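You operate a simulated robot arm through the tools that you are given. There is no shell and no other tool.

The job below is to be done with a simulated two-armed robot. You get a single attempt, and the scene is never put back.

TASK
Swap the roller in the roller block for the 2.5 mm one and set its knob to 7.
Fine: open the long lever before you lift the old roller, which goes in the black tray; shut the lever once the new one is in.

The check looks at the end state, three seconds after you hand in, the way a careful person would. Anything else that was tipped, shoved, dropped, spilled or broken makes it a failure.

THE ROBOT
Two 7-joint arms with fingered hands on one trunk that stands fixed in place. Base frame: the origin is at the foot of the trunk, x ahead of it, y to its left, z up; the work surface is at about z = 900. Units: mm, degrees, N and s.
The left shoulder is at [70, 157, 1314], the right one opposite. With the tool pointing down near the work surface each hand reaches from about 280 to 900 mm from the base axis, measured 20 degrees to its own side. Payload 5 kg a hand.
Tool frame (each hand has its own): the origin (TCP) lies between the finger pads and is the grasp point; the fingertips stand 31 mm ahead of it; z points along the fingers, y is the line along which they close. The gripper opens to 156 mm; its body begins 88 mm behind the TCP. The gripper is a hand of 4 fingers: y runs from the thumb to the fingers, the wrist lies at [0, 0, -249] in the tool frame.
Orientation is told as [roll, pitch, yaw] about the base's x, y, z axes, in that order, counted from this pose: with the fingers straight down and closing along the base's y, the tool's x points along the base's -x, its y along +y and its z along -z.

THE INTERFACE
- The arms move only by the tool servo_tool. It takes "left_steps", "right_steps" or both (then of equal length, played together; a hand with none holds still); each is text: rows parted by semicolons, each of 6 numbers parted by spaces: the shift along the tool's x, y, z in units of 30 mm (1.0 is 30 mm), then the turn, a rotation vector about the tool's x, y, z in units of 6 degrees (1.0 is 6 degrees). In form: tx ty tz wx wy wz; .... A call has 1 to 20 rows; each row shifts and turns the commanded pose from where the row before left it, along the tool's axes as they then stand. A call with a number of a shift or a turn outside -1 to 1 is refused whole. A row lasts 0.2 s, in which the tool goes at most 50 mm and 8.6 degrees; a call with a longer step from one row to the next is refused whole. A pose out of reach is approached as far as the arm can. The call stops where the force on the tool passes 70 N (or 10 N more than at its start, if that is more) or the arm is blocked; 0.2 s more then pass. In this call time passes only in rows, and 0.2 s behind the last. It gives the time, the measured TCP pose, the force on the tool (base axes), the opening and the grip force at its end, in the units of the frame above (readings bear some noise), with the torque about the TCP (base axes, N m) and any sound that the robot's microphone picked up, and new pictures: "pictures" is both (left out), scene, wrist or none (wrist: the cameras of the hands that moved).
- Cameras (640 x 400 px; columns grow to the right, rows downward): "scene" is now at [128.2, -42, 1541.6]; the picture's right is [-0.49, -0.87, -0.00], its down [-0.51, 0.29, -0.81] and it looks along [0.71, -0.40, -0.59] (base axes); focal length 250 px, centre (320, 200). "left" rides on the left gripper at [-72, 2, -111] in its tool frame; the picture's right is [-0.02, -1.00, 0.00], its down [0.84, -0.02, -0.54] and it looks along [0.54, -0.01, 0.84] (tool axes); focal length 234 px, centre (320, 200). "right" rides on the right gripper at [72, 2, -111] in its tool frame; the picture's right is [-0.02, 1.00, 0.00], its down [-0.84, -0.02, -0.54] and it looks along [-0.54, -0.01, 0.84] (tool axes); focal length 234 px, centre (320, 200).
- raise_lower(by): slides the trunk up (or, below 0, down) by that many mm; the arms and the scene camera ride with it, the base frame stays. It gives what a move gives, with no picture.
- finger_targets(finger1, finger2, finger3, thumb_bend, hand): sets how far each is bent, from 0 (flat) to 100 (curled in); at 30 the hand is open as for a grip, at 70 the pads meet at the TCP. One left out holds its place. A second passes; each finger stops where it meets its share of the squeeze, and holds until it gets a number again. It is the only way to open and close the hand. It gives what a move gives, with no picture; readings hold the bend of each and the force on the fingers (four entries, about 0 where the hand has none), thumb and palm.
- pan_tilt(pan, tilt): turns the head with the scene camera to pan (to the left, within 86 degrees either way) and tilt (down, from -29 to 69), counted from straight ahead of the robot. It gives what a move gives, and a new picture of the scene camera.
- pixel_to_xyz(camera, pixels): for up to 12 pixels [column, row] of the newest picture of that camera ("zoom" is the newest enlarged one), the place [x, y, z] in the base frame of the surface seen there, good to about 2 mm. No time passes.
- inspect(camera, box): a new picture of the part [left, top, right, bottom] of that camera's present view, enlarged. No time passes.
- finish_job(): hands the job in; it is judged then, once.

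Open the grippers and draw the arms clear of the work before you hand the job in, unless the task says otherwise.

The tools are called after "Emit:" as a command line: name --argument value ..., lists and objects as JSON in quotes. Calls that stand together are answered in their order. servo_tool: Moves the arms, as the interface text tells. Its arguments: {"type":"object","properties":{"left_steps":{"type":"string"},"right_steps":{"type":"string"},"pictures":{"type":"string","enum":["both","scene","wrist","none"]}},"required":[]} The other tools are called the same way: raise_lower (by) moves the trunk up or down; finger_targets (finger1, finger2, finger3, thumb_bend, hand) moves the fingers one by one; pan_tilt (pan, tilt) turns the head that bears the scene camera; pixel_to_xyz (camera, pixels) gives the place of the surface under pixels of a picture; inspect (camera, box) takes an enlarged picture of a part of a camera's view; finish_job () hands the job in.

At the start:

```text
clock: 0.0
left_eef_pos: [663.0, -12.2, 1357.0]
left_tcp_rot: [0.0, 0.1, 0.1]
left_wrist_force: [-0.2, -0.7, -0.1]
left_wrist_torque: [0.02, -0.02, -0.01]
left_opening: 155.8
left_finger_force: 0.1
left_shape: jaw
left_bend: [30.0, 30.0, 30.0, 30.0]
left_finger forces: [0.0, 0.1, 0.0, 0.1, 0.1, 0.0]
right_eef_pos: [461.1, -580.0, 1385.3]
right_tcp_rot: [0.1, 0.0, 0.2]
right_wrist_force: [0.1, -0.1, 0.2]
right_wrist_torque: [-0.03, -0.01, 0.02]
right_opening: 155.8
right_finger_force: 0.0
right_shape: jaw
right_bend: [30.0, 30.0, 30.0, 30.0]
right_finger forces: [0.0, 0.0, 0.0, 0.0, 0.2, 0.1]
trunk travel left (down, up): [-700.0, 240.0]
head pan, tilt (commanded): [-29.5, 35.8]
```

scene: 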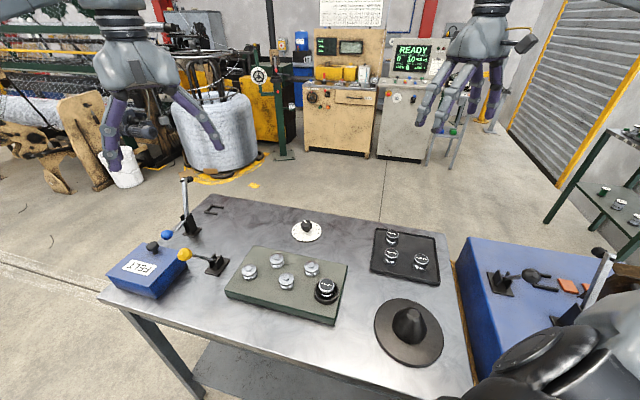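
right: 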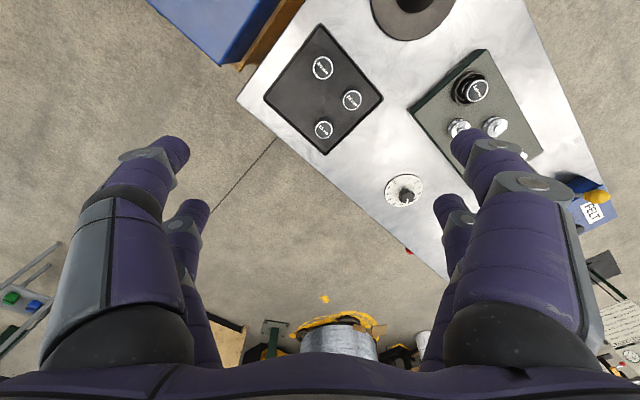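
left: 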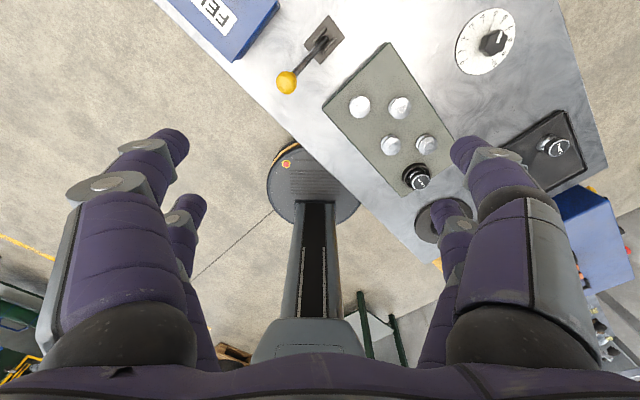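

The scene picture shows a table with a blue FELT block (150,265), levers at (185,200) and (205,262), a dial at (307,230), a green plate with knobs (285,280), a black tray (405,255) and a dark cone (410,330). I'll enlarge parts to read labels.

Emit:
inspect --camera "scene" --box '[80, 160, 280, 310]'

Emit:
inspect --camera "scene" --box '[220, 200, 360, 330]'

Emit:
inspect --camera "scene" --box '[350, 210, 470, 300]'

Emit:
inspect --camera "scene" --box '[440, 120, 640, 400]'

```text
2.67 times, centred on (180, 235) of scene
```

zoom: 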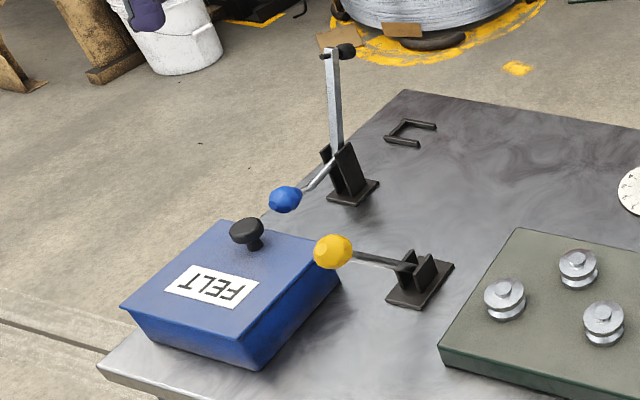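

```text
3.08 times, centred on (290, 265) of scene
```

zoom: 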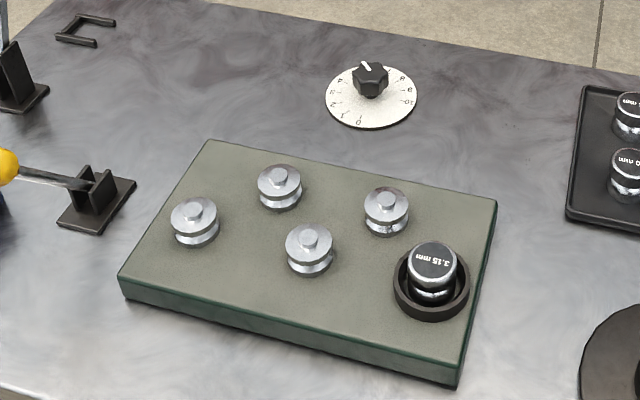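

```text
4.44 times, centred on (410, 255) of scene
```

zoom: 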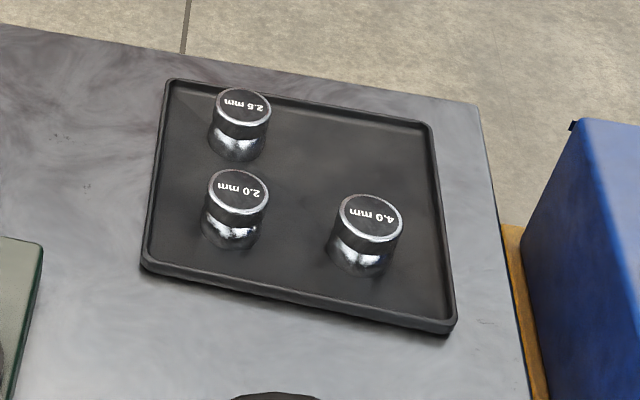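

```text
1.43 times, centred on (540, 260) of scene
```

zoom: 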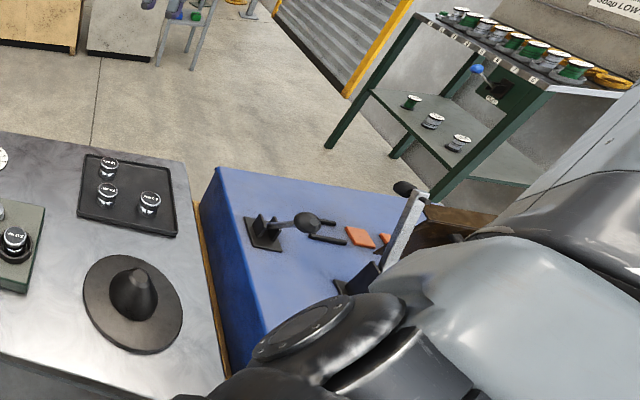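

I see the 3.15 mm roller in the green block's socket, the 2.5/2.0/4.0 mm rollers in the black tray, and several levers. Let me look up the places of the main items.

Emit:
pixel_to_xyz --camera "scene" --pixels '[[326, 284], [391, 234], [391, 255], [420, 259], [307, 226], [307, 239], [248, 272], [284, 281], [185, 182], [168, 235], [184, 254], [215, 265]]'

Emit:
pixel_to_xyz --camera "scene" --pixels '[[265, 247], [346, 263], [321, 325], [226, 292], [376, 229], [437, 237], [373, 270], [437, 284], [410, 330], [410, 310], [500, 285], [540, 275]]'

Emit:
inspect --camera "scene" --box '[300, 0, 460, 100]'

Emit:
inspect --camera "scene" --box '[280, 210, 340, 250]'

```text
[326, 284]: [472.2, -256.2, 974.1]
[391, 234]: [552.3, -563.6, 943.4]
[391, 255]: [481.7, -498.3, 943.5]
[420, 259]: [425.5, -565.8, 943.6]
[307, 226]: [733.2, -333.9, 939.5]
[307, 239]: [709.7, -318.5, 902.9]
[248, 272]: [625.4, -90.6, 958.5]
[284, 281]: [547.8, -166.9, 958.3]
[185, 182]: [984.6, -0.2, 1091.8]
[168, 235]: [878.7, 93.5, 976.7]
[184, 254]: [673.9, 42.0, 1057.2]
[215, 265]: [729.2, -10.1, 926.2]
```

```text
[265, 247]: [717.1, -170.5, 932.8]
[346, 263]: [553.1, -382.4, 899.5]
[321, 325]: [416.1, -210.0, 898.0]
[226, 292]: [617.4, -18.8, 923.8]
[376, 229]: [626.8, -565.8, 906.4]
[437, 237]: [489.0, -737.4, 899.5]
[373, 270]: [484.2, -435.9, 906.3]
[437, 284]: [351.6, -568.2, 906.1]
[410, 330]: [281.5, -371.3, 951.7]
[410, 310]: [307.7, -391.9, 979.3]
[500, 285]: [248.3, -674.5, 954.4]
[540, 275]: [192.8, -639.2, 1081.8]
```

```text
4.00 times, centred on (380, 50) of scene
```

zoom: 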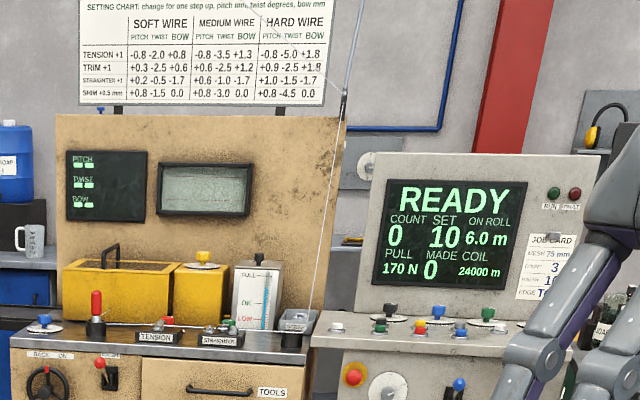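

```text
10.00 times, centred on (310, 230) of scene
```

zoom: 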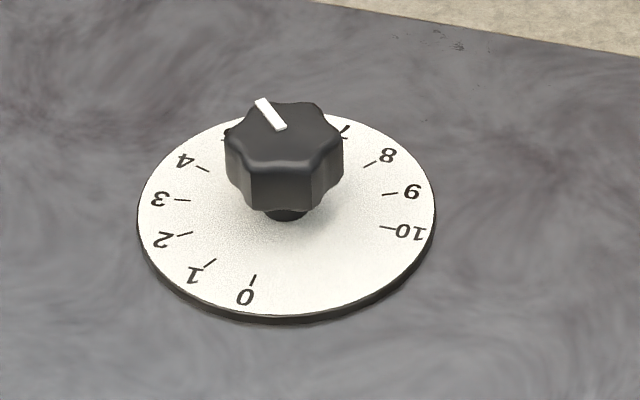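

The knob's white mark stands near 5–6 and the lever group at the left needs a closer look. I turn the head toward the left part of the table.

Emit:
pan_tilt --pan 0 --tilt 40

Emit:
inspect --camera "scene" --box '[240, 100, 480, 250]'

Emit:
pan_tilt --pan -60 --tilt 50

```text
clock: 0.9
left_eef_pos: [661.5, -10.7, 1355.2]
left_tcp_rot: [0.0, 0.0, 0.0]
left_wrist_force: [-0.6, -0.5, -0.4]
left_wrist_torque: [-0.01, -0.01, -0.01]
left_opening: 156.0
left_finger_force: 0.0
left_shape: jaw
left_bend: [30.0, 30.0, 30.0, 30.0]
left_finger forces: [0.0, 0.0, 0.0, 0.0, 0.1, 0.0]
right_eef_pos: [461.3, -578.9, 1384.8]
right_tcp_rot: [-0.1, 0.0, 0.0]
right_wrist_force: [-0.1, -1.1, 0.0]
right_wrist_torque: [-0.03, -0.02, 0.01]
right_opening: 155.8
right_finger_force: 0.0
right_shape: jaw
right_bend: [30.0, 30.0, 30.0, 30.0]
right_finger forces: [0.0, 0.1, 0.0, 0.1, 0.0, 0.0]
trunk travel left (down, up): [-700.0, 240.0]
head pan, tilt (commanded): [0.0, 40.0]
```

scene: 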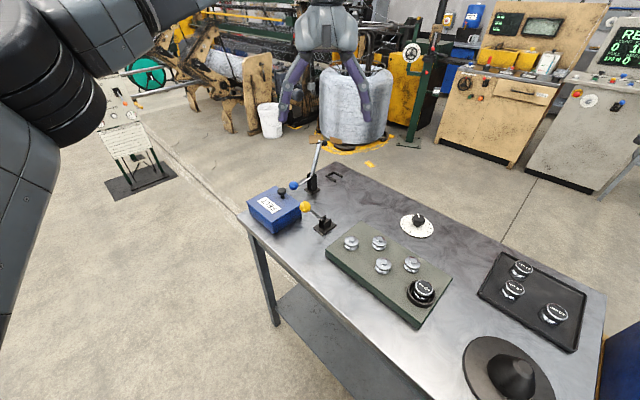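

```text
2.67 times, centred on (360, 175) of scene
```

zoom: 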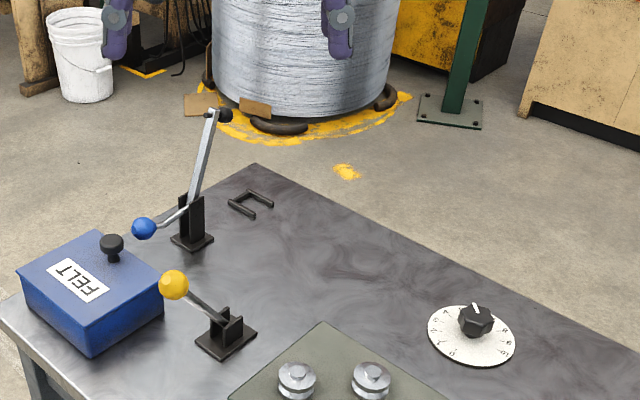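

```text
clock: 2.2
left_eef_pos: [662.2, -11.2, 1356.7]
left_tcp_rot: [0.0, 0.0, 0.1]
left_wrist_force: [1.0, 0.9, -0.6]
left_wrist_torque: [0.01, 0.0, 0.01]
left_opening: 155.6
left_finger_force: 0.1
left_shape: jaw
left_bend: [30.0, 30.0, 30.0, 30.0]
left_finger forces: [0.0, 0.0, 0.0, 0.0, 0.0, 0.0]
right_eef_pos: [461.2, -578.4, 1385.7]
right_tcp_rot: [0.1, 0.0, 0.1]
right_wrist_force: [-0.6, 0.0, -0.5]
right_wrist_torque: [-0.01, 0.0, -0.01]
right_opening: 156.0
right_finger_force: 0.0
right_shape: jaw
right_bend: [30.0, 30.0, 30.0, 30.0]
right_finger forces: [0.1, 0.0, 0.0, 0.0, 0.1, 0.0]
trunk travel left (down, up): [-700.0, 240.0]
head pan, tilt (commanded): [-60.0, 50.0]
```

scene: 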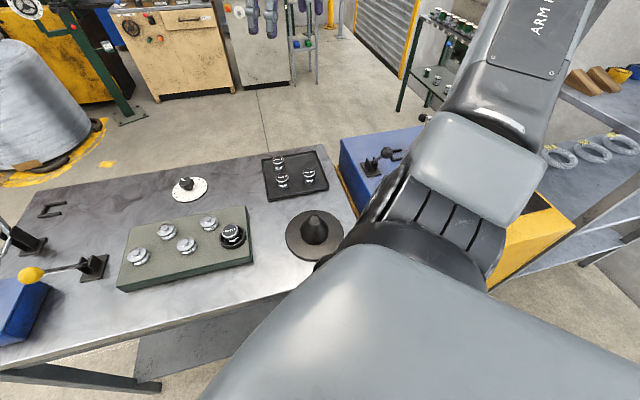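

The tall lever and the blue/yellow ball levers are at the far-left. I turn the head back toward them and query points and enlarge.

Emit:
pan_tilt --pan -5 --tilt 50

Emit:
inspect --camera "scene" --box '[240, 90, 368, 170]'

```text
clock: 3.5
left_eef_pos: [662.0, -12.1, 1356.3]
left_tcp_rot: [0.0, -0.1, 0.0]
left_wrist_force: [-0.3, -0.3, 0.0]
left_wrist_torque: [0.0, -0.01, -0.02]
left_opening: 155.7
left_finger_force: 0.0
left_shape: jaw
left_bend: [30.0, 30.0, 30.0, 30.0]
left_finger forces: [0.0, 0.1, 0.1, 0.0, 0.0, 0.0]
right_eef_pos: [460.1, -579.7, 1386.0]
right_tcp_rot: [0.0, 0.0, 0.1]
right_wrist_force: [0.1, -0.3, -0.2]
right_wrist_torque: [-0.04, 0.01, 0.01]
right_opening: 155.8
right_finger_force: 0.1
right_shape: jaw
right_bend: [30.0, 30.0, 30.0, 30.0]
right_finger forces: [0.1, 0.1, 0.1, 0.1, 0.0, 0.0]
trunk travel left (down, up): [-700.0, 240.0]
head pan, tilt (commanded): [-5.0, 50.0]
```

scene: 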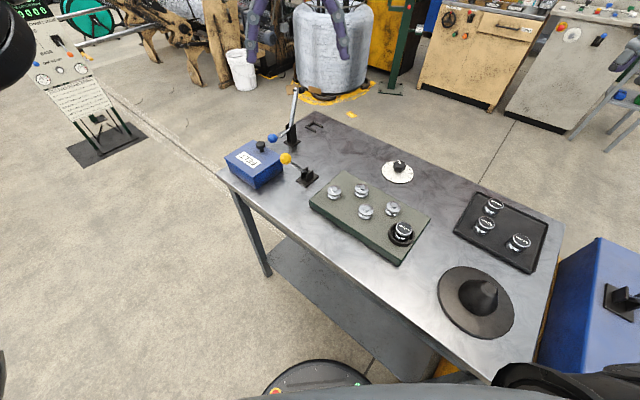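

```text
5.00 times, centred on (304, 130) of scene
```

zoom: 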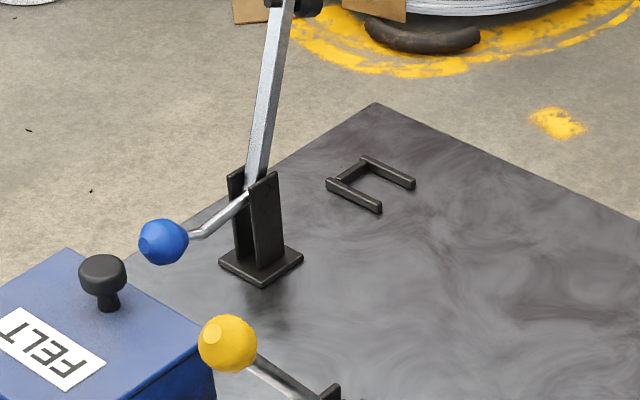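

A tall bar stands in a bracket with a thin bent rod ending in a blue ball, and the yellow ball lever is in front. I get their positions.

Emit:
pixel_to_xyz --camera "zoom" --pixels '[[163, 242], [227, 343], [200, 235], [240, 202], [262, 120], [280, 20], [305, 8], [270, 200], [265, 270], [370, 165], [330, 188], [380, 208]]'

Emit:
inspect --camera "scene" --box '[260, 60, 356, 120]'

Emit:
inspect --camera "scene" --box '[270, 140, 350, 190]'

```text
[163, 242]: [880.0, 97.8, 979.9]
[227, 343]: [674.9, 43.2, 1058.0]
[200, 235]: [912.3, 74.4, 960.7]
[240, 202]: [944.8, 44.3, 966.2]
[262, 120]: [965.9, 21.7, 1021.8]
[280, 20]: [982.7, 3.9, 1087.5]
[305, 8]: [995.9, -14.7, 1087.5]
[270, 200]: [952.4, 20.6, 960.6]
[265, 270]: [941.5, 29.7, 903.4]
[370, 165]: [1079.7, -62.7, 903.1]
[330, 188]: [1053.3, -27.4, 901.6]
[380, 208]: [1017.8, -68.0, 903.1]
```

```text
6.67 times, centred on (308, 90) of scene
```

zoom: 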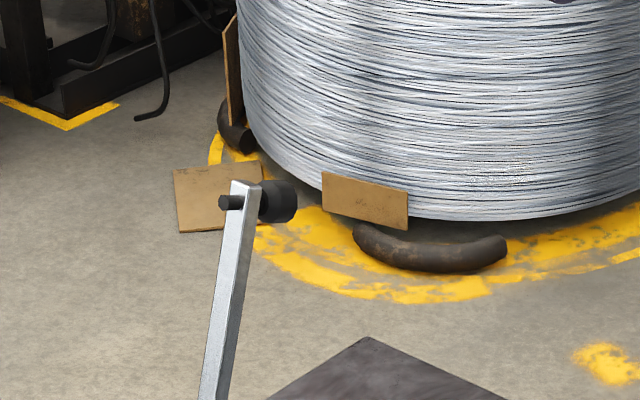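

```text
8.00 times, centred on (310, 165) of scene
```

zoom: 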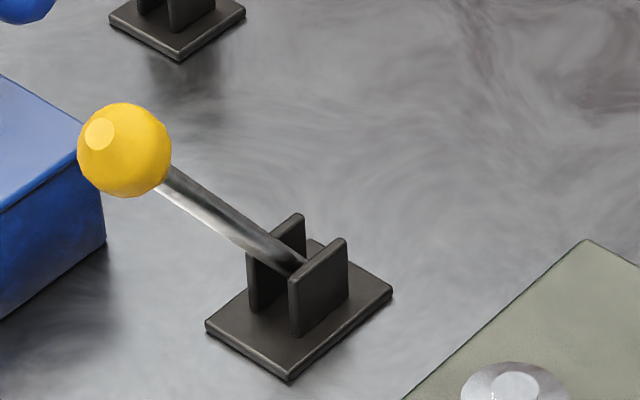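

The yellow ball is at about (675, 43, 1058) with the pivot near (725,-5,930); the other lever's pivot is near (950,25,960). I zoom closely on both brackets and on the roller block for marks.

Emit:
inspect --camera "scene" --box '[264, 80, 328, 160]'

Emit:
inspect --camera "scene" --box '[300, 170, 436, 270]'

Emit:
inspect --camera "left" --box '[240, 0, 400, 120]'

Emit:
inspect --camera "left" --box '[310, 30, 470, 200]'

Emit:
inspect --camera "left" --box '[440, 0, 540, 90]'

```text
5.00 times, centred on (296, 120) of scene
```

zoom: 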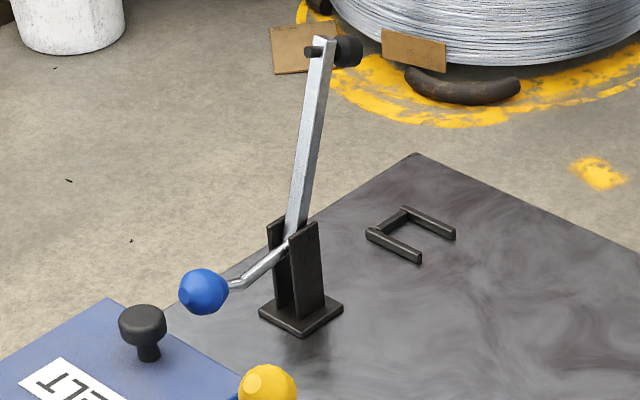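

```text
4.00 times, centred on (368, 220) of scene
```

zoom: 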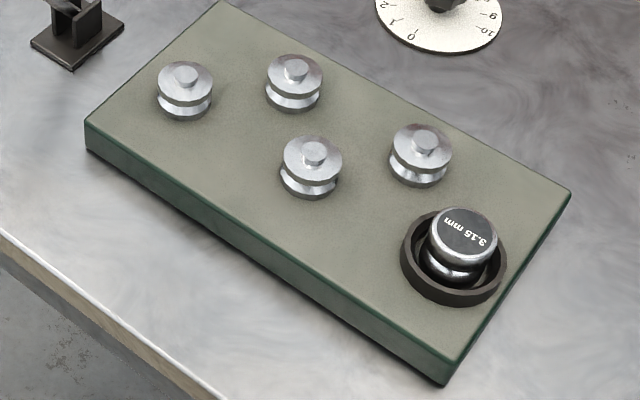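

```text
3.33 times, centred on (320, 60) of left
```

zoom: 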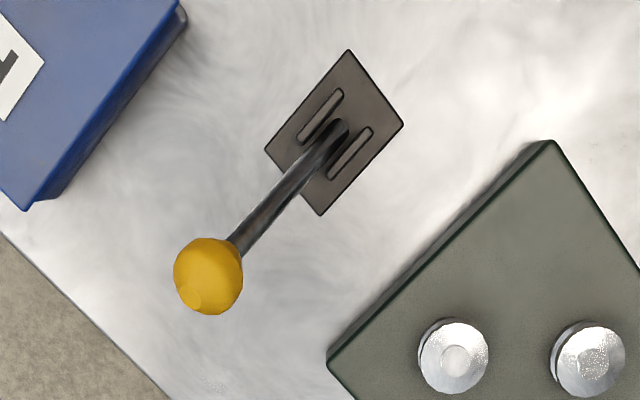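

```text
2.35 times, centred on (390, 115) of left
```

zoom: 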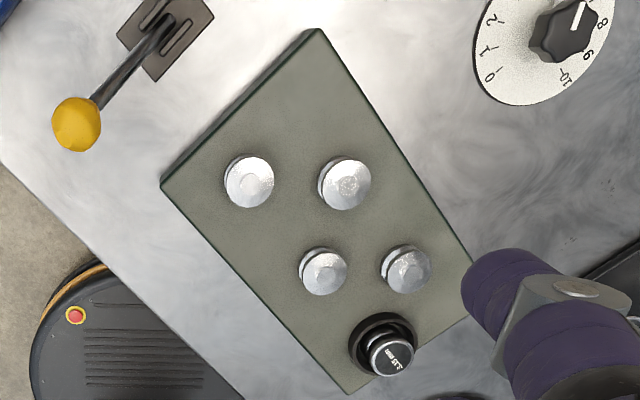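

```text
4.44 times, centred on (490, 45) of left
```

zoom: 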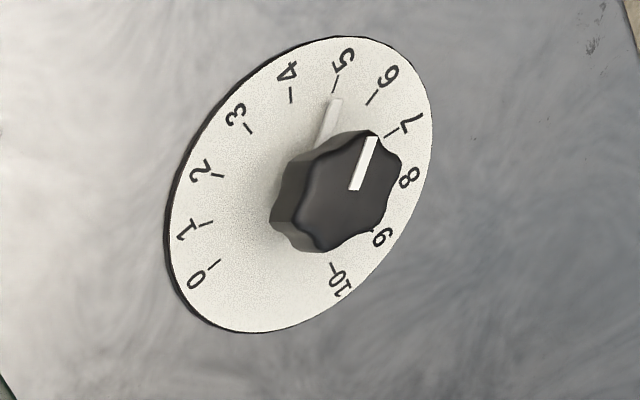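

The dial's pointer currently reaches 5 in the left wrist view (pointer end at (333,98), 5 tick at (335,88) of the zoom). To see what the levers on the blue box at the right are, I move the right hand back high above the table and look with its wrist camera.

Emit:
servo_tool --right_steps "0.9 0 0 0 0 0;0.9 0 0 0 0 0;0.9 0 0 0 0 0;0.9 0 0 0 0 0;0.9 0 0 0 0 0;0.9 0 0 0 0 0" --pictures "both"

```text
clock: 4.9
left_eef_pos: [660.6, -10.3, 1356.9]
left_tcp_rot: [0.0, -0.1, 0.1]
left_wrist_force: [0.3, -0.1, 1.4]
left_wrist_torque: [-0.06, -0.02, -0.04]
left_opening: 155.9
left_finger_force: 0.1
left_shape: jaw
left_bend: [30.0, 30.0, 30.0, 30.0]
left_finger forces: [0.0, 0.0, 0.1, 0.1, 0.1, 0.0]
right_eef_pos: [296.7, -578.0, 1385.7]
right_tcp_rot: [0.1, 0.0, 0.1]
right_wrist_force: [0.2, 0.4, -0.2]
right_wrist_torque: [-0.02, -0.01, -0.02]
right_opening: 155.8
right_finger_force: 0.2
right_shape: jaw
right_bend: [30.0, 30.0, 30.0, 30.0]
right_finger forces: [0.0, 0.0, 0.1, 0.0, 0.0, 0.1]
trunk travel left (down, up): [-700.0, 240.0]
head pan, tilt (commanded): [-5.0, 50.0]
```

scene: 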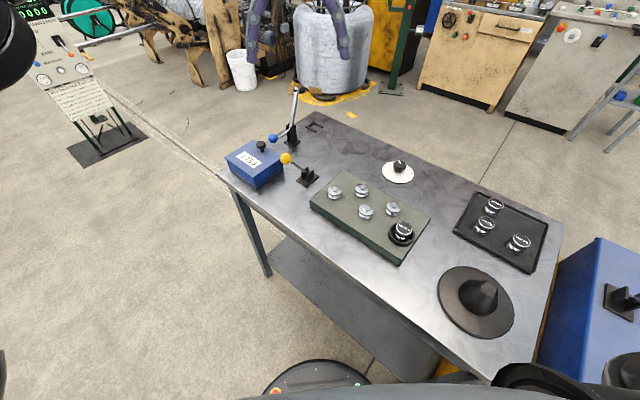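
right: 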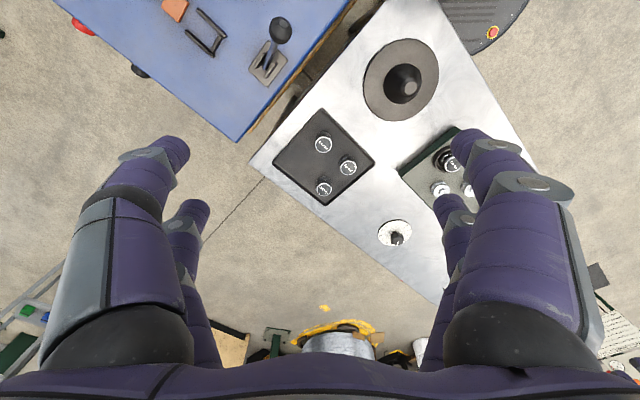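

The blue machine at the right has its own short black-ball lever and U rest. I'll look at the signage around (panel at left (70,75), benches behind) for hints about which lever belongs to the roller block.

Emit:
inspect --camera "scene" --box '[0, 0, 160, 160]'

Emit:
inspect --camera "right" --box '[50, 0, 360, 150]'

Emit:
pan_tilt --pan -45 --tilt 0

Emit:
pan_tilt --pan 45 --tilt 15

```text
2.50 times, centred on (80, 80) of scene
```

zoom: 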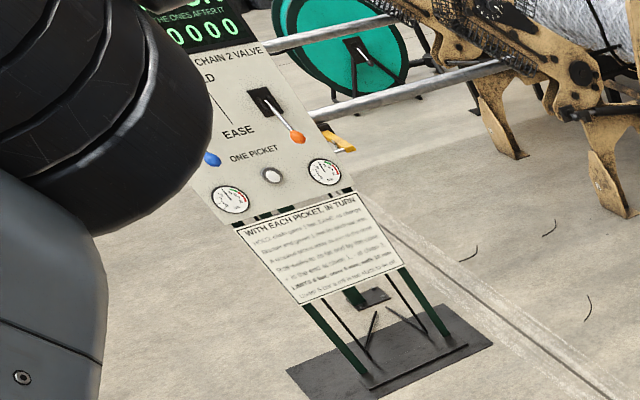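

```text
2.06 times, centred on (205, 75) of right
```

zoom: 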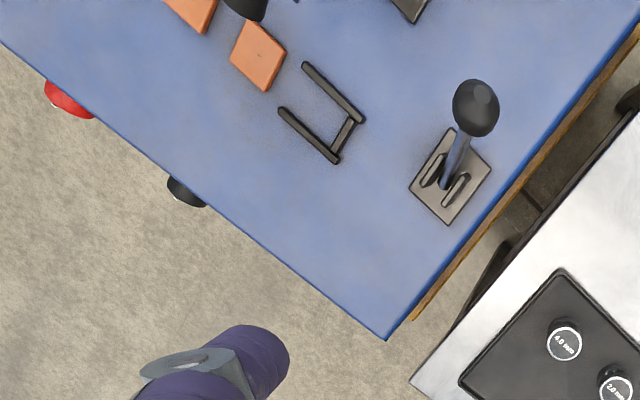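

```text
clock: 6.1
left_eef_pos: [662.4, -11.3, 1356.7]
left_tcp_rot: [0.0, 0.0, 0.0]
left_wrist_force: [0.0, 0.2, -0.5]
left_wrist_torque: [0.02, -0.01, 0.02]
left_opening: 155.7
left_finger_force: 0.1
left_shape: jaw
left_bend: [30.0, 30.0, 30.0, 30.0]
left_finger forces: [0.0, 0.0, 0.0, 0.0, 0.0, 0.0]
right_eef_pos: [298.2, -578.9, 1386.9]
right_tcp_rot: [0.0, 0.0, 0.0]
right_wrist_force: [0.4, 0.2, 0.5]
right_wrist_torque: [-0.01, -0.03, -0.03]
right_opening: 155.8
right_finger_force: 0.1
right_shape: jaw
right_bend: [30.0, 30.0, 30.0, 30.0]
right_finger forces: [0.0, 0.0, 0.0, 0.0, 0.0, 0.0]
trunk travel left (down, up): [-700.0, 240.0]
head pan, tilt (commanded): [-45.0, 0.0]
```

scene: 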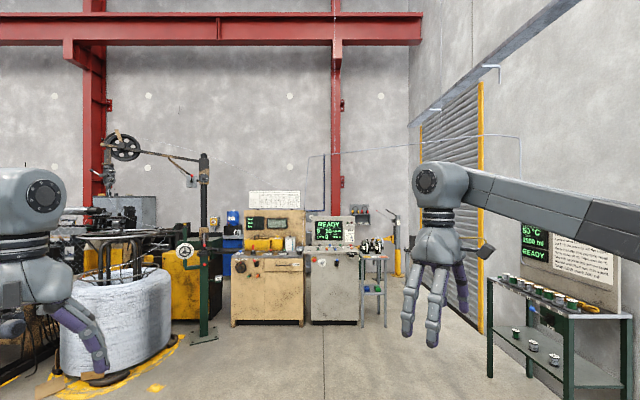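

```text
clock: 7.7
left_eef_pos: [661.9, -11.2, 1355.6]
left_tcp_rot: [0.0, 0.1, 0.0]
left_wrist_force: [0.1, 0.1, 0.4]
left_wrist_torque: [0.04, -0.04, -0.01]
left_opening: 155.8
left_finger_force: 0.0
left_shape: jaw
left_bend: [30.0, 30.0, 30.0, 30.0]
left_finger forces: [0.0, 0.1, 0.0, 0.0, 0.0, 0.0]
right_eef_pos: [298.8, -578.6, 1386.9]
right_tcp_rot: [0.0, 0.0, 0.0]
right_wrist_force: [-0.6, 0.0, -0.3]
right_wrist_torque: [-0.02, 0.0, 0.02]
right_opening: 156.1
right_finger_force: 0.0
right_shape: jaw
right_bend: [30.0, 30.0, 30.0, 30.0]
right_finger forces: [0.0, 0.0, 0.1, 0.0, 0.1, 0.0]
trunk travel left (down, up): [-700.0, 240.0]
head pan, tilt (commanded): [45.0, 15.0]
```

scene: 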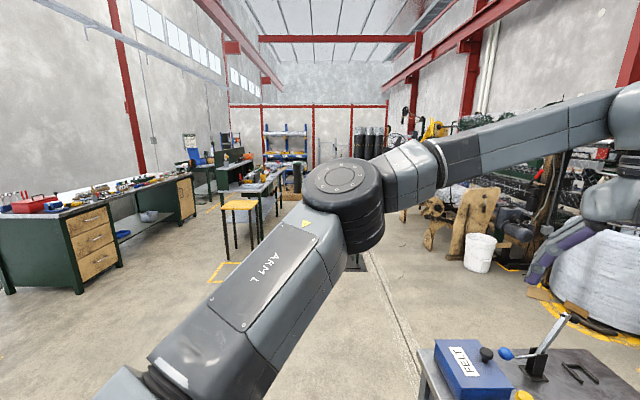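

From here the tall lever shows at (535,345). I zoom in on it for its build.

Emit:
inspect --camera "scene" --box '[420, 300, 640, 400]'

Emit:
pan_tilt --pan -25 --tilt 5

Emit:
inspect --camera "scene" --box '[320, 140, 520, 300]'

```text
2.91 times, centred on (530, 350) of scene
```

zoom: 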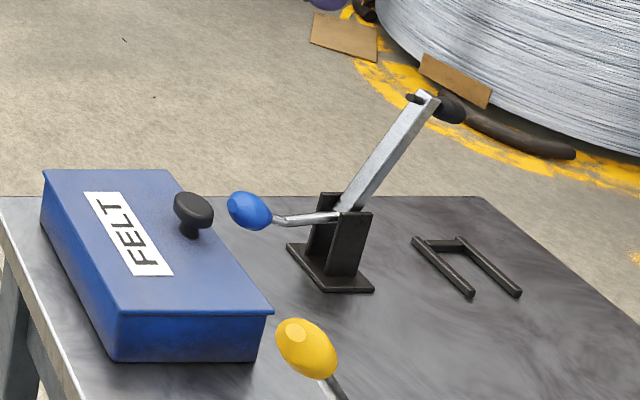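

```text
clock: 9.1
left_eef_pos: [663.2, -11.5, 1356.5]
left_tcp_rot: [0.1, 0.0, 0.0]
left_wrist_force: [0.4, -0.6, -0.3]
left_wrist_torque: [0.03, -0.02, 0.01]
left_opening: 155.9
left_finger_force: 0.1
left_shape: jaw
left_bend: [30.0, 30.0, 30.0, 30.0]
left_finger forces: [0.0, 0.1, 0.1, 0.0, 0.1, 0.1]
right_eef_pos: [299.5, -579.0, 1386.6]
right_tcp_rot: [-0.1, 0.0, 0.0]
right_wrist_force: [0.4, -0.5, -0.5]
right_wrist_torque: [-0.01, 0.02, 0.0]
right_opening: 155.8
right_finger_force: 0.1
right_shape: jaw
right_bend: [30.0, 30.0, 30.0, 30.0]
right_finger forces: [0.0, 0.0, 0.0, 0.1, 0.1, 0.1]
trunk travel left (down, up): [-700.0, 240.0]
head pan, tilt (commanded): [-25.0, 5.0]
```

scene: 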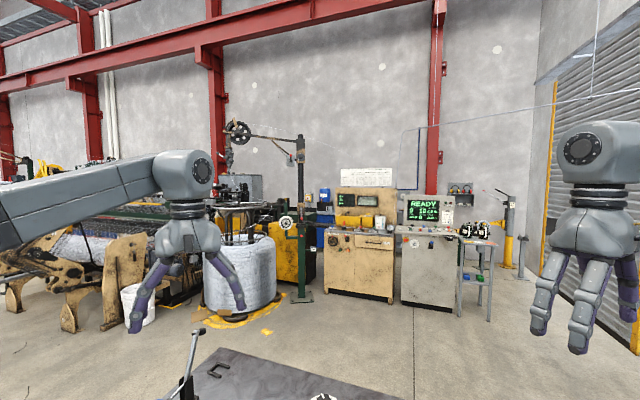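

```text
2.50 times, centred on (420, 220) of scene
```

zoom: 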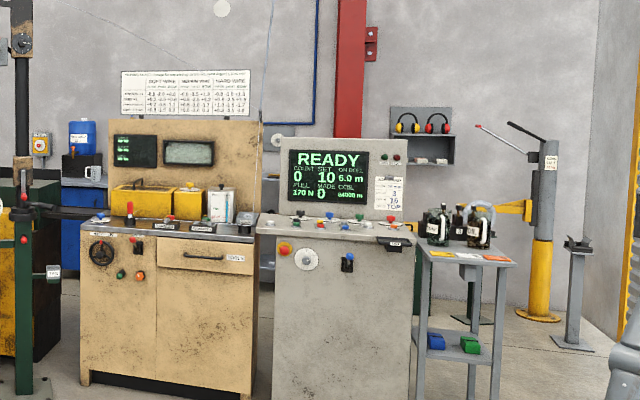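

The tall bar is a bell-crank with a roller at its tip that could fall into the U fork, and a short bent rod with a blue ball. I'll measure both levers precisely from a head view centred on them.

Emit:
pan_tilt --pan 0 --tilt 40

Emit:
inspect --camera "scene" --box '[270, 130, 350, 240]'

```text
clock: 10.1
left_eef_pos: [661.8, -12.0, 1356.0]
left_tcp_rot: [-0.1, 0.0, -0.1]
left_wrist_force: [0.1, -0.2, 0.6]
left_wrist_torque: [0.0, 0.01, -0.02]
left_opening: 155.9
left_finger_force: 0.0
left_shape: jaw
left_bend: [30.0, 30.0, 30.0, 30.0]
left_finger forces: [0.0, 0.0, 0.1, 0.1, 0.0, 0.0]
right_eef_pos: [298.0, -578.4, 1386.4]
right_tcp_rot: [0.0, -0.1, 0.0]
right_wrist_force: [-0.5, -0.2, 0.3]
right_wrist_torque: [-0.03, 0.01, -0.03]
right_opening: 156.0
right_finger_force: 0.1
right_shape: jaw
right_bend: [30.0, 30.0, 30.0, 30.0]
right_finger forces: [0.1, 0.0, 0.0, 0.0, 0.0, 0.1]
trunk travel left (down, up): [-700.0, 240.0]
head pan, tilt (commanded): [0.0, 40.0]
```

scene: 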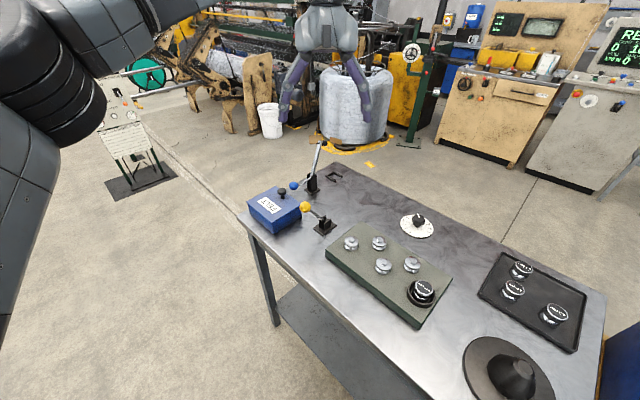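

```text
3.64 times, centred on (310, 185) of scene
```

zoom: 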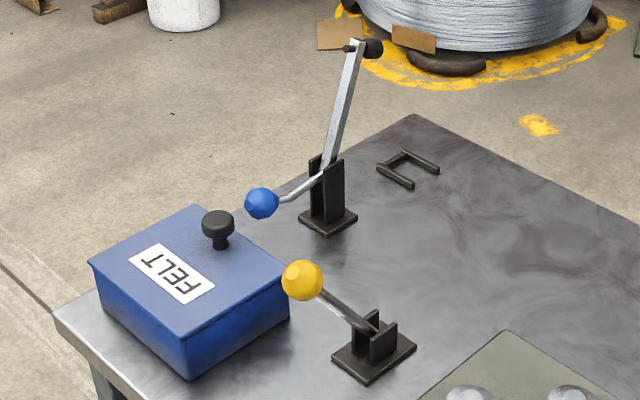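

Emit:
pixel_to_xyz --camera "zoom" --pixels '[[302, 280], [283, 280], [320, 280], [302, 262], [302, 298], [335, 305], [365, 327], [386, 345], [335, 352], [370, 383], [415, 348], [378, 312]]'

Emit:
pixel_to_xyz --camera "zoom" --pixels '[[262, 203], [246, 203], [278, 203], [262, 188], [262, 218], [300, 192], [322, 175], [336, 130], [354, 48], [375, 48], [300, 222], [328, 236]]'

Emit:
pixel_to_xyz --camera "zoom" --pixels '[[355, 215], [315, 210], [340, 165], [90, 262], [197, 206], [292, 278], [187, 348], [218, 215], [402, 152], [380, 168], [438, 170], [412, 186]]'

```text
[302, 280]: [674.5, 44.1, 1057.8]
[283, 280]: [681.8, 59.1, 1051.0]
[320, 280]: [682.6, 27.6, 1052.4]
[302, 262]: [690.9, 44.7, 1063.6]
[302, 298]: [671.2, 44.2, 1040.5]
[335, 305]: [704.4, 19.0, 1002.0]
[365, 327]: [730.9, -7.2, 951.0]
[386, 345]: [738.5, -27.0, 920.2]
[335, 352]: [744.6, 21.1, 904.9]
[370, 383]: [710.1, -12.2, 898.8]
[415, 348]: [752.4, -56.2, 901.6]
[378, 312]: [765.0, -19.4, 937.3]
```

```text
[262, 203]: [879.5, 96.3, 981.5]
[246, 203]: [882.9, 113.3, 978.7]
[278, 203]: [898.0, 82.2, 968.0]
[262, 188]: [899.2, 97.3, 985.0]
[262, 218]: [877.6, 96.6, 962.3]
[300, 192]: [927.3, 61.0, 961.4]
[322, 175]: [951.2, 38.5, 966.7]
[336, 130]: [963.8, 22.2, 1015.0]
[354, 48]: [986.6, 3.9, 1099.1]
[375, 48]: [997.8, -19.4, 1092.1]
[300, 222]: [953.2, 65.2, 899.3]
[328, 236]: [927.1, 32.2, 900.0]
```

```text
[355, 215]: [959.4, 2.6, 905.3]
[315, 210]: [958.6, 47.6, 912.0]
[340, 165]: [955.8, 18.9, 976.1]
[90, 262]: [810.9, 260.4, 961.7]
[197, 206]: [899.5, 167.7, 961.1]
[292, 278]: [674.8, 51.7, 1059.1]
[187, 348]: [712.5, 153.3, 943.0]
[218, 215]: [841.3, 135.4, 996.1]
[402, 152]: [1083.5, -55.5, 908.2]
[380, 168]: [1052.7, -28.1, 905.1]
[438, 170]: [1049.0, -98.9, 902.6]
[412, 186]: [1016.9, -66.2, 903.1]
```

Yellow lever: straight, about 148 mm pivot to ball, leaning about 35° toward the near-left; blue-ball handle only about 90 mm on a bell-crank. I zoom further on details of both to see how they work.

Emit:
inspect --camera "scene" --box '[300, 136, 332, 156]'

Emit:
inspect --camera "scene" --box '[284, 166, 332, 196]'

Emit:
inspect --camera "scene" --box '[296, 196, 344, 240]'

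```text
16.00 times, centred on (316, 146) of scene
```

zoom: 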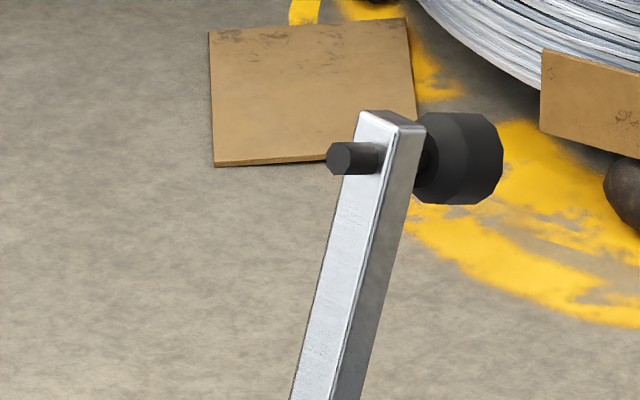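

```text
13.33 times, centred on (308, 181) of scene
```

zoom: 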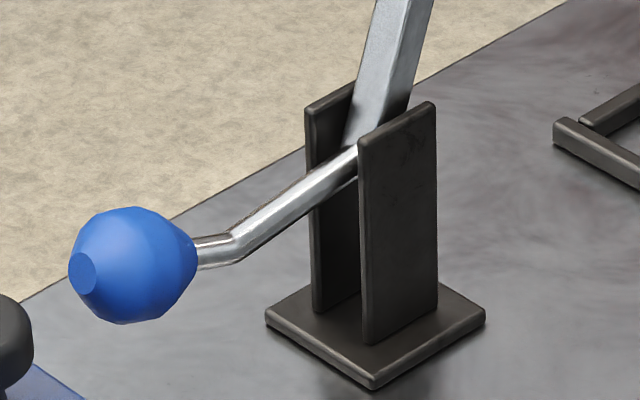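

```text
9.09 times, centred on (320, 218) of scene
```

zoom: 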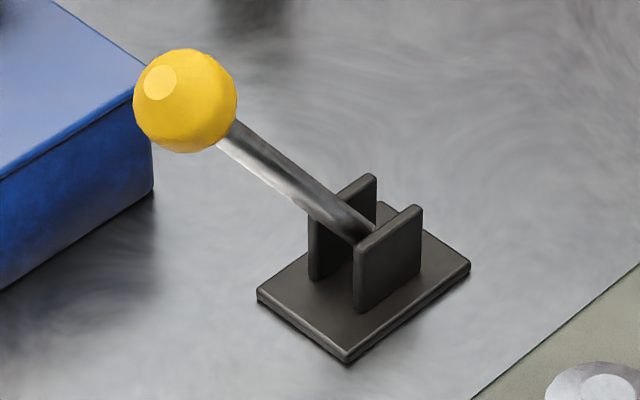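

The yellow lever is a straight long one right beside the roller block, so it is the likely "long lever". Now I measure the block, socket and tray in detail in the current view.

Emit:
inspect --camera "scene" --box '[390, 262, 454, 322]'

Emit:
pixel_to_xyz --camera "scene" --pixels '[[421, 285], [440, 290], [400, 285], [421, 305], [437, 300], [383, 265], [351, 242], [378, 242], [411, 263], [380, 217], [452, 285], [329, 250]]'

Emit:
inspect --camera "scene" --box '[470, 240, 598, 360]'

```text
6.67 times, centred on (422, 292) of scene
```

zoom: 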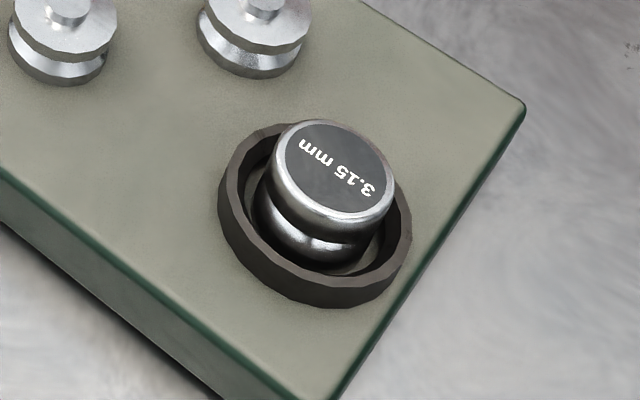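

```text
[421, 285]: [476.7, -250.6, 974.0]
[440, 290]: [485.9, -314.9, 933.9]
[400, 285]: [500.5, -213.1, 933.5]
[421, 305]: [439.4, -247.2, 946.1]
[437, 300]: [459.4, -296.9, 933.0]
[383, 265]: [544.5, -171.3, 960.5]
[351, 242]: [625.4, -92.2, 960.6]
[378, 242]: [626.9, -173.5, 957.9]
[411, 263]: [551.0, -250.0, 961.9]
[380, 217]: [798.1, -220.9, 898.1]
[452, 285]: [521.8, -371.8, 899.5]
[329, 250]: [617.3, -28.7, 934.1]
```

```text
3.33 times, centred on (534, 300) of scene
```

zoom: 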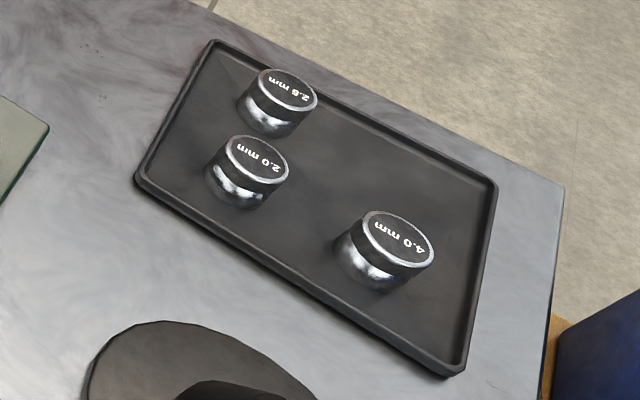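

Ring top is z≈946 and the roller top z≈974. I query tray roller edges and the tray extents in this zoom.

Emit:
pixel_to_xyz --camera "zoom" --pixels '[[287, 90], [262, 82], [312, 98], [257, 157], [232, 145], [282, 168], [397, 235], [368, 220], [428, 252], [280, 128], [330, 170], [420, 160]]'

Emit:
pixel_to_xyz --camera "zoom" --pixels '[[213, 42], [495, 185], [138, 180], [452, 372], [210, 120], [300, 240], [440, 310], [460, 250], [340, 120], [240, 205], [375, 290], [555, 190]]'

Emit:
inspect --camera "scene" --box '[390, 262, 454, 322]'

Emit:
pixel_to_xyz --camera "zoom" --pixels '[[335, 170], [273, 160], [395, 200], [345, 122], [310, 220], [220, 200], [408, 240], [285, 125], [300, 300], [350, 265], [275, 240], [250, 180]]'

```text
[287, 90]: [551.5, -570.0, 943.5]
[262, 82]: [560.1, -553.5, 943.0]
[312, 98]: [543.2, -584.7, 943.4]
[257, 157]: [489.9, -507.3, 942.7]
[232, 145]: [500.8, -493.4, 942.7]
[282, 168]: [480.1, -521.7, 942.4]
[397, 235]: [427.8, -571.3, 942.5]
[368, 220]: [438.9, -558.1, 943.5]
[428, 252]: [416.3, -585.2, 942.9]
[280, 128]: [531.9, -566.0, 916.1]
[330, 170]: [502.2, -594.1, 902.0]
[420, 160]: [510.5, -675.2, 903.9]
```

```text
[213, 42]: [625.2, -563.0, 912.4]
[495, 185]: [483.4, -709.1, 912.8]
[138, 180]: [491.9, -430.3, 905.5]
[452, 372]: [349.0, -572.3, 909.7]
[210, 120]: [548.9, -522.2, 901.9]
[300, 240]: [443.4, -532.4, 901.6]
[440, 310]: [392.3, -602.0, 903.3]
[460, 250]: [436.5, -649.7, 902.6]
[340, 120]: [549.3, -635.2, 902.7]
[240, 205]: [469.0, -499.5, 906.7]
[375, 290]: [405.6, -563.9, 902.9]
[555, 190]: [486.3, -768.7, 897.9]
```

```text
6.67 times, centred on (422, 292) of scene
```

zoom: 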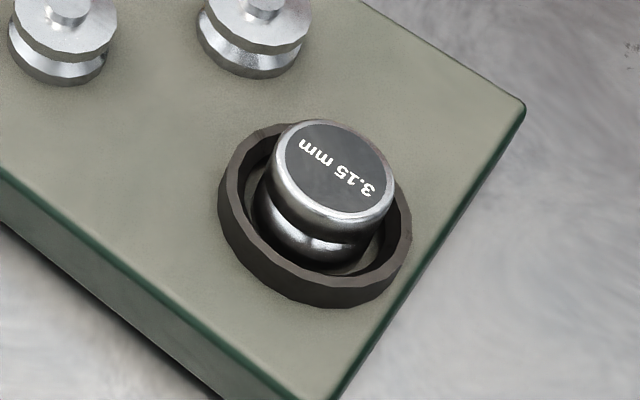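

```text
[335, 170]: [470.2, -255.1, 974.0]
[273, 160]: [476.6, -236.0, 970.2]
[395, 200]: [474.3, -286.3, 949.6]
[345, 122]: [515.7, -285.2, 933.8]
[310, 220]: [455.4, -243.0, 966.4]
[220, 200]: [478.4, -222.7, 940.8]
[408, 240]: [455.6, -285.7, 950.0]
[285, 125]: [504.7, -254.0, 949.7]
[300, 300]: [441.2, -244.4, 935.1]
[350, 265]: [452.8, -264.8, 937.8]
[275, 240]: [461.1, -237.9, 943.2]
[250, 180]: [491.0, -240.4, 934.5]
```

I want to understand the hand's finger layout; I'll look at the right hand via its wrist camera and at both hands via the scene camera.

Emit:
inspect --camera "right" --box '[0, 100, 640, 400]'

Emit:
pan_tilt --pan -45 --tilt 0

Emit:
inspect --camera "scene" --box '[370, 150, 530, 370]'

Emit:
inspect --camera "scene" --box '[0, 150, 140, 390]'

```text
1.00 times, centred on (320, 250) of right (not enlarged: the box is as wide or as high as the picture)
```

zoom: 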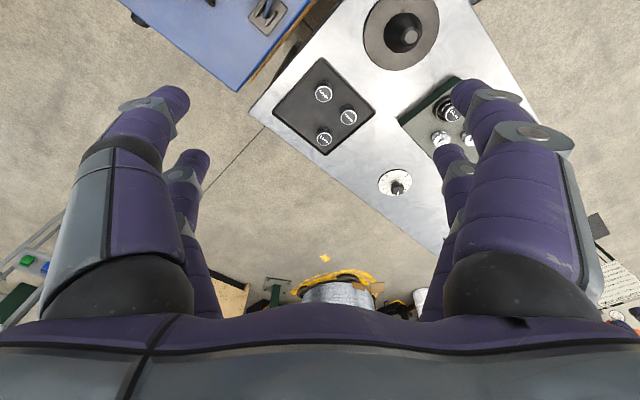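

```text
clock: 11.2
left_eef_pos: [661.7, -11.5, 1356.5]
left_tcp_rot: [0.0, 0.0, 0.1]
left_wrist_force: [-0.4, -0.6, 0.1]
left_wrist_torque: [-0.01, -0.02, 0.04]
left_opening: 156.2
left_finger_force: 0.0
left_shape: jaw
left_bend: [30.0, 30.0, 30.0, 30.0]
left_finger forces: [0.1, 0.0, 0.1, 0.0, 0.0, 0.0]
right_eef_pos: [299.5, -577.8, 1385.9]
right_tcp_rot: [0.0, 0.0, -0.1]
right_wrist_force: [-0.7, 0.6, 0.4]
right_wrist_torque: [-0.01, 0.0, -0.02]
right_opening: 155.7
right_finger_force: 0.0
right_shape: jaw
right_bend: [30.0, 30.0, 30.0, 30.0]
right_finger forces: [0.0, 0.1, 0.1, 0.0, 0.0, 0.0]
trunk travel left (down, up): [-700.0, 240.0]
head pan, tilt (commanded): [-45.0, 0.0]
```

scene: 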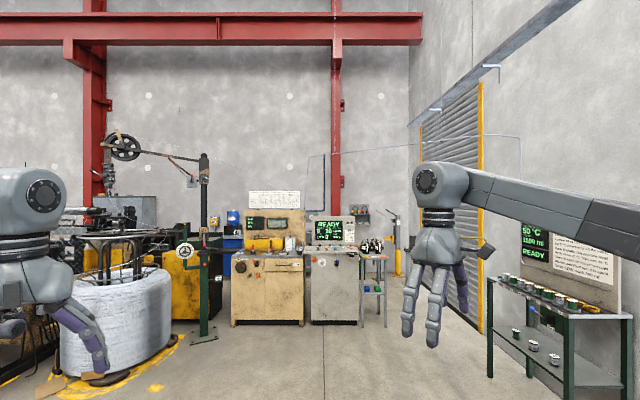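

```text
1.82 times, centred on (450, 260) of scene
```

zoom: 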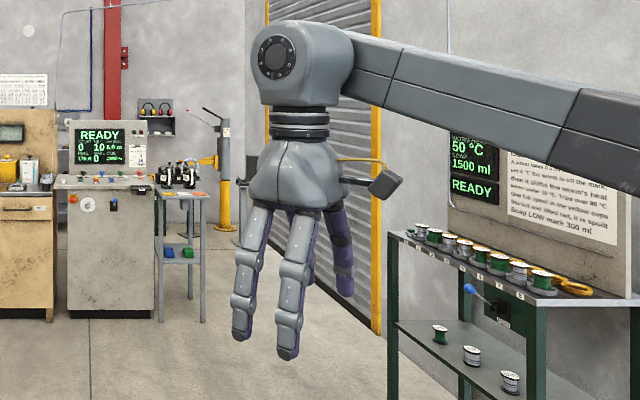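

```text
1.67 times, centred on (70, 270) of scene
```

zoom: 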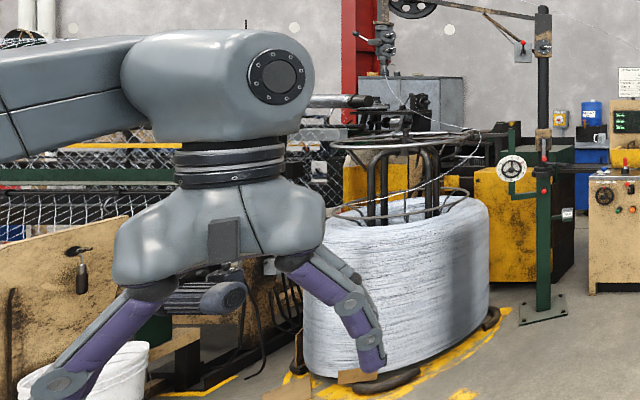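

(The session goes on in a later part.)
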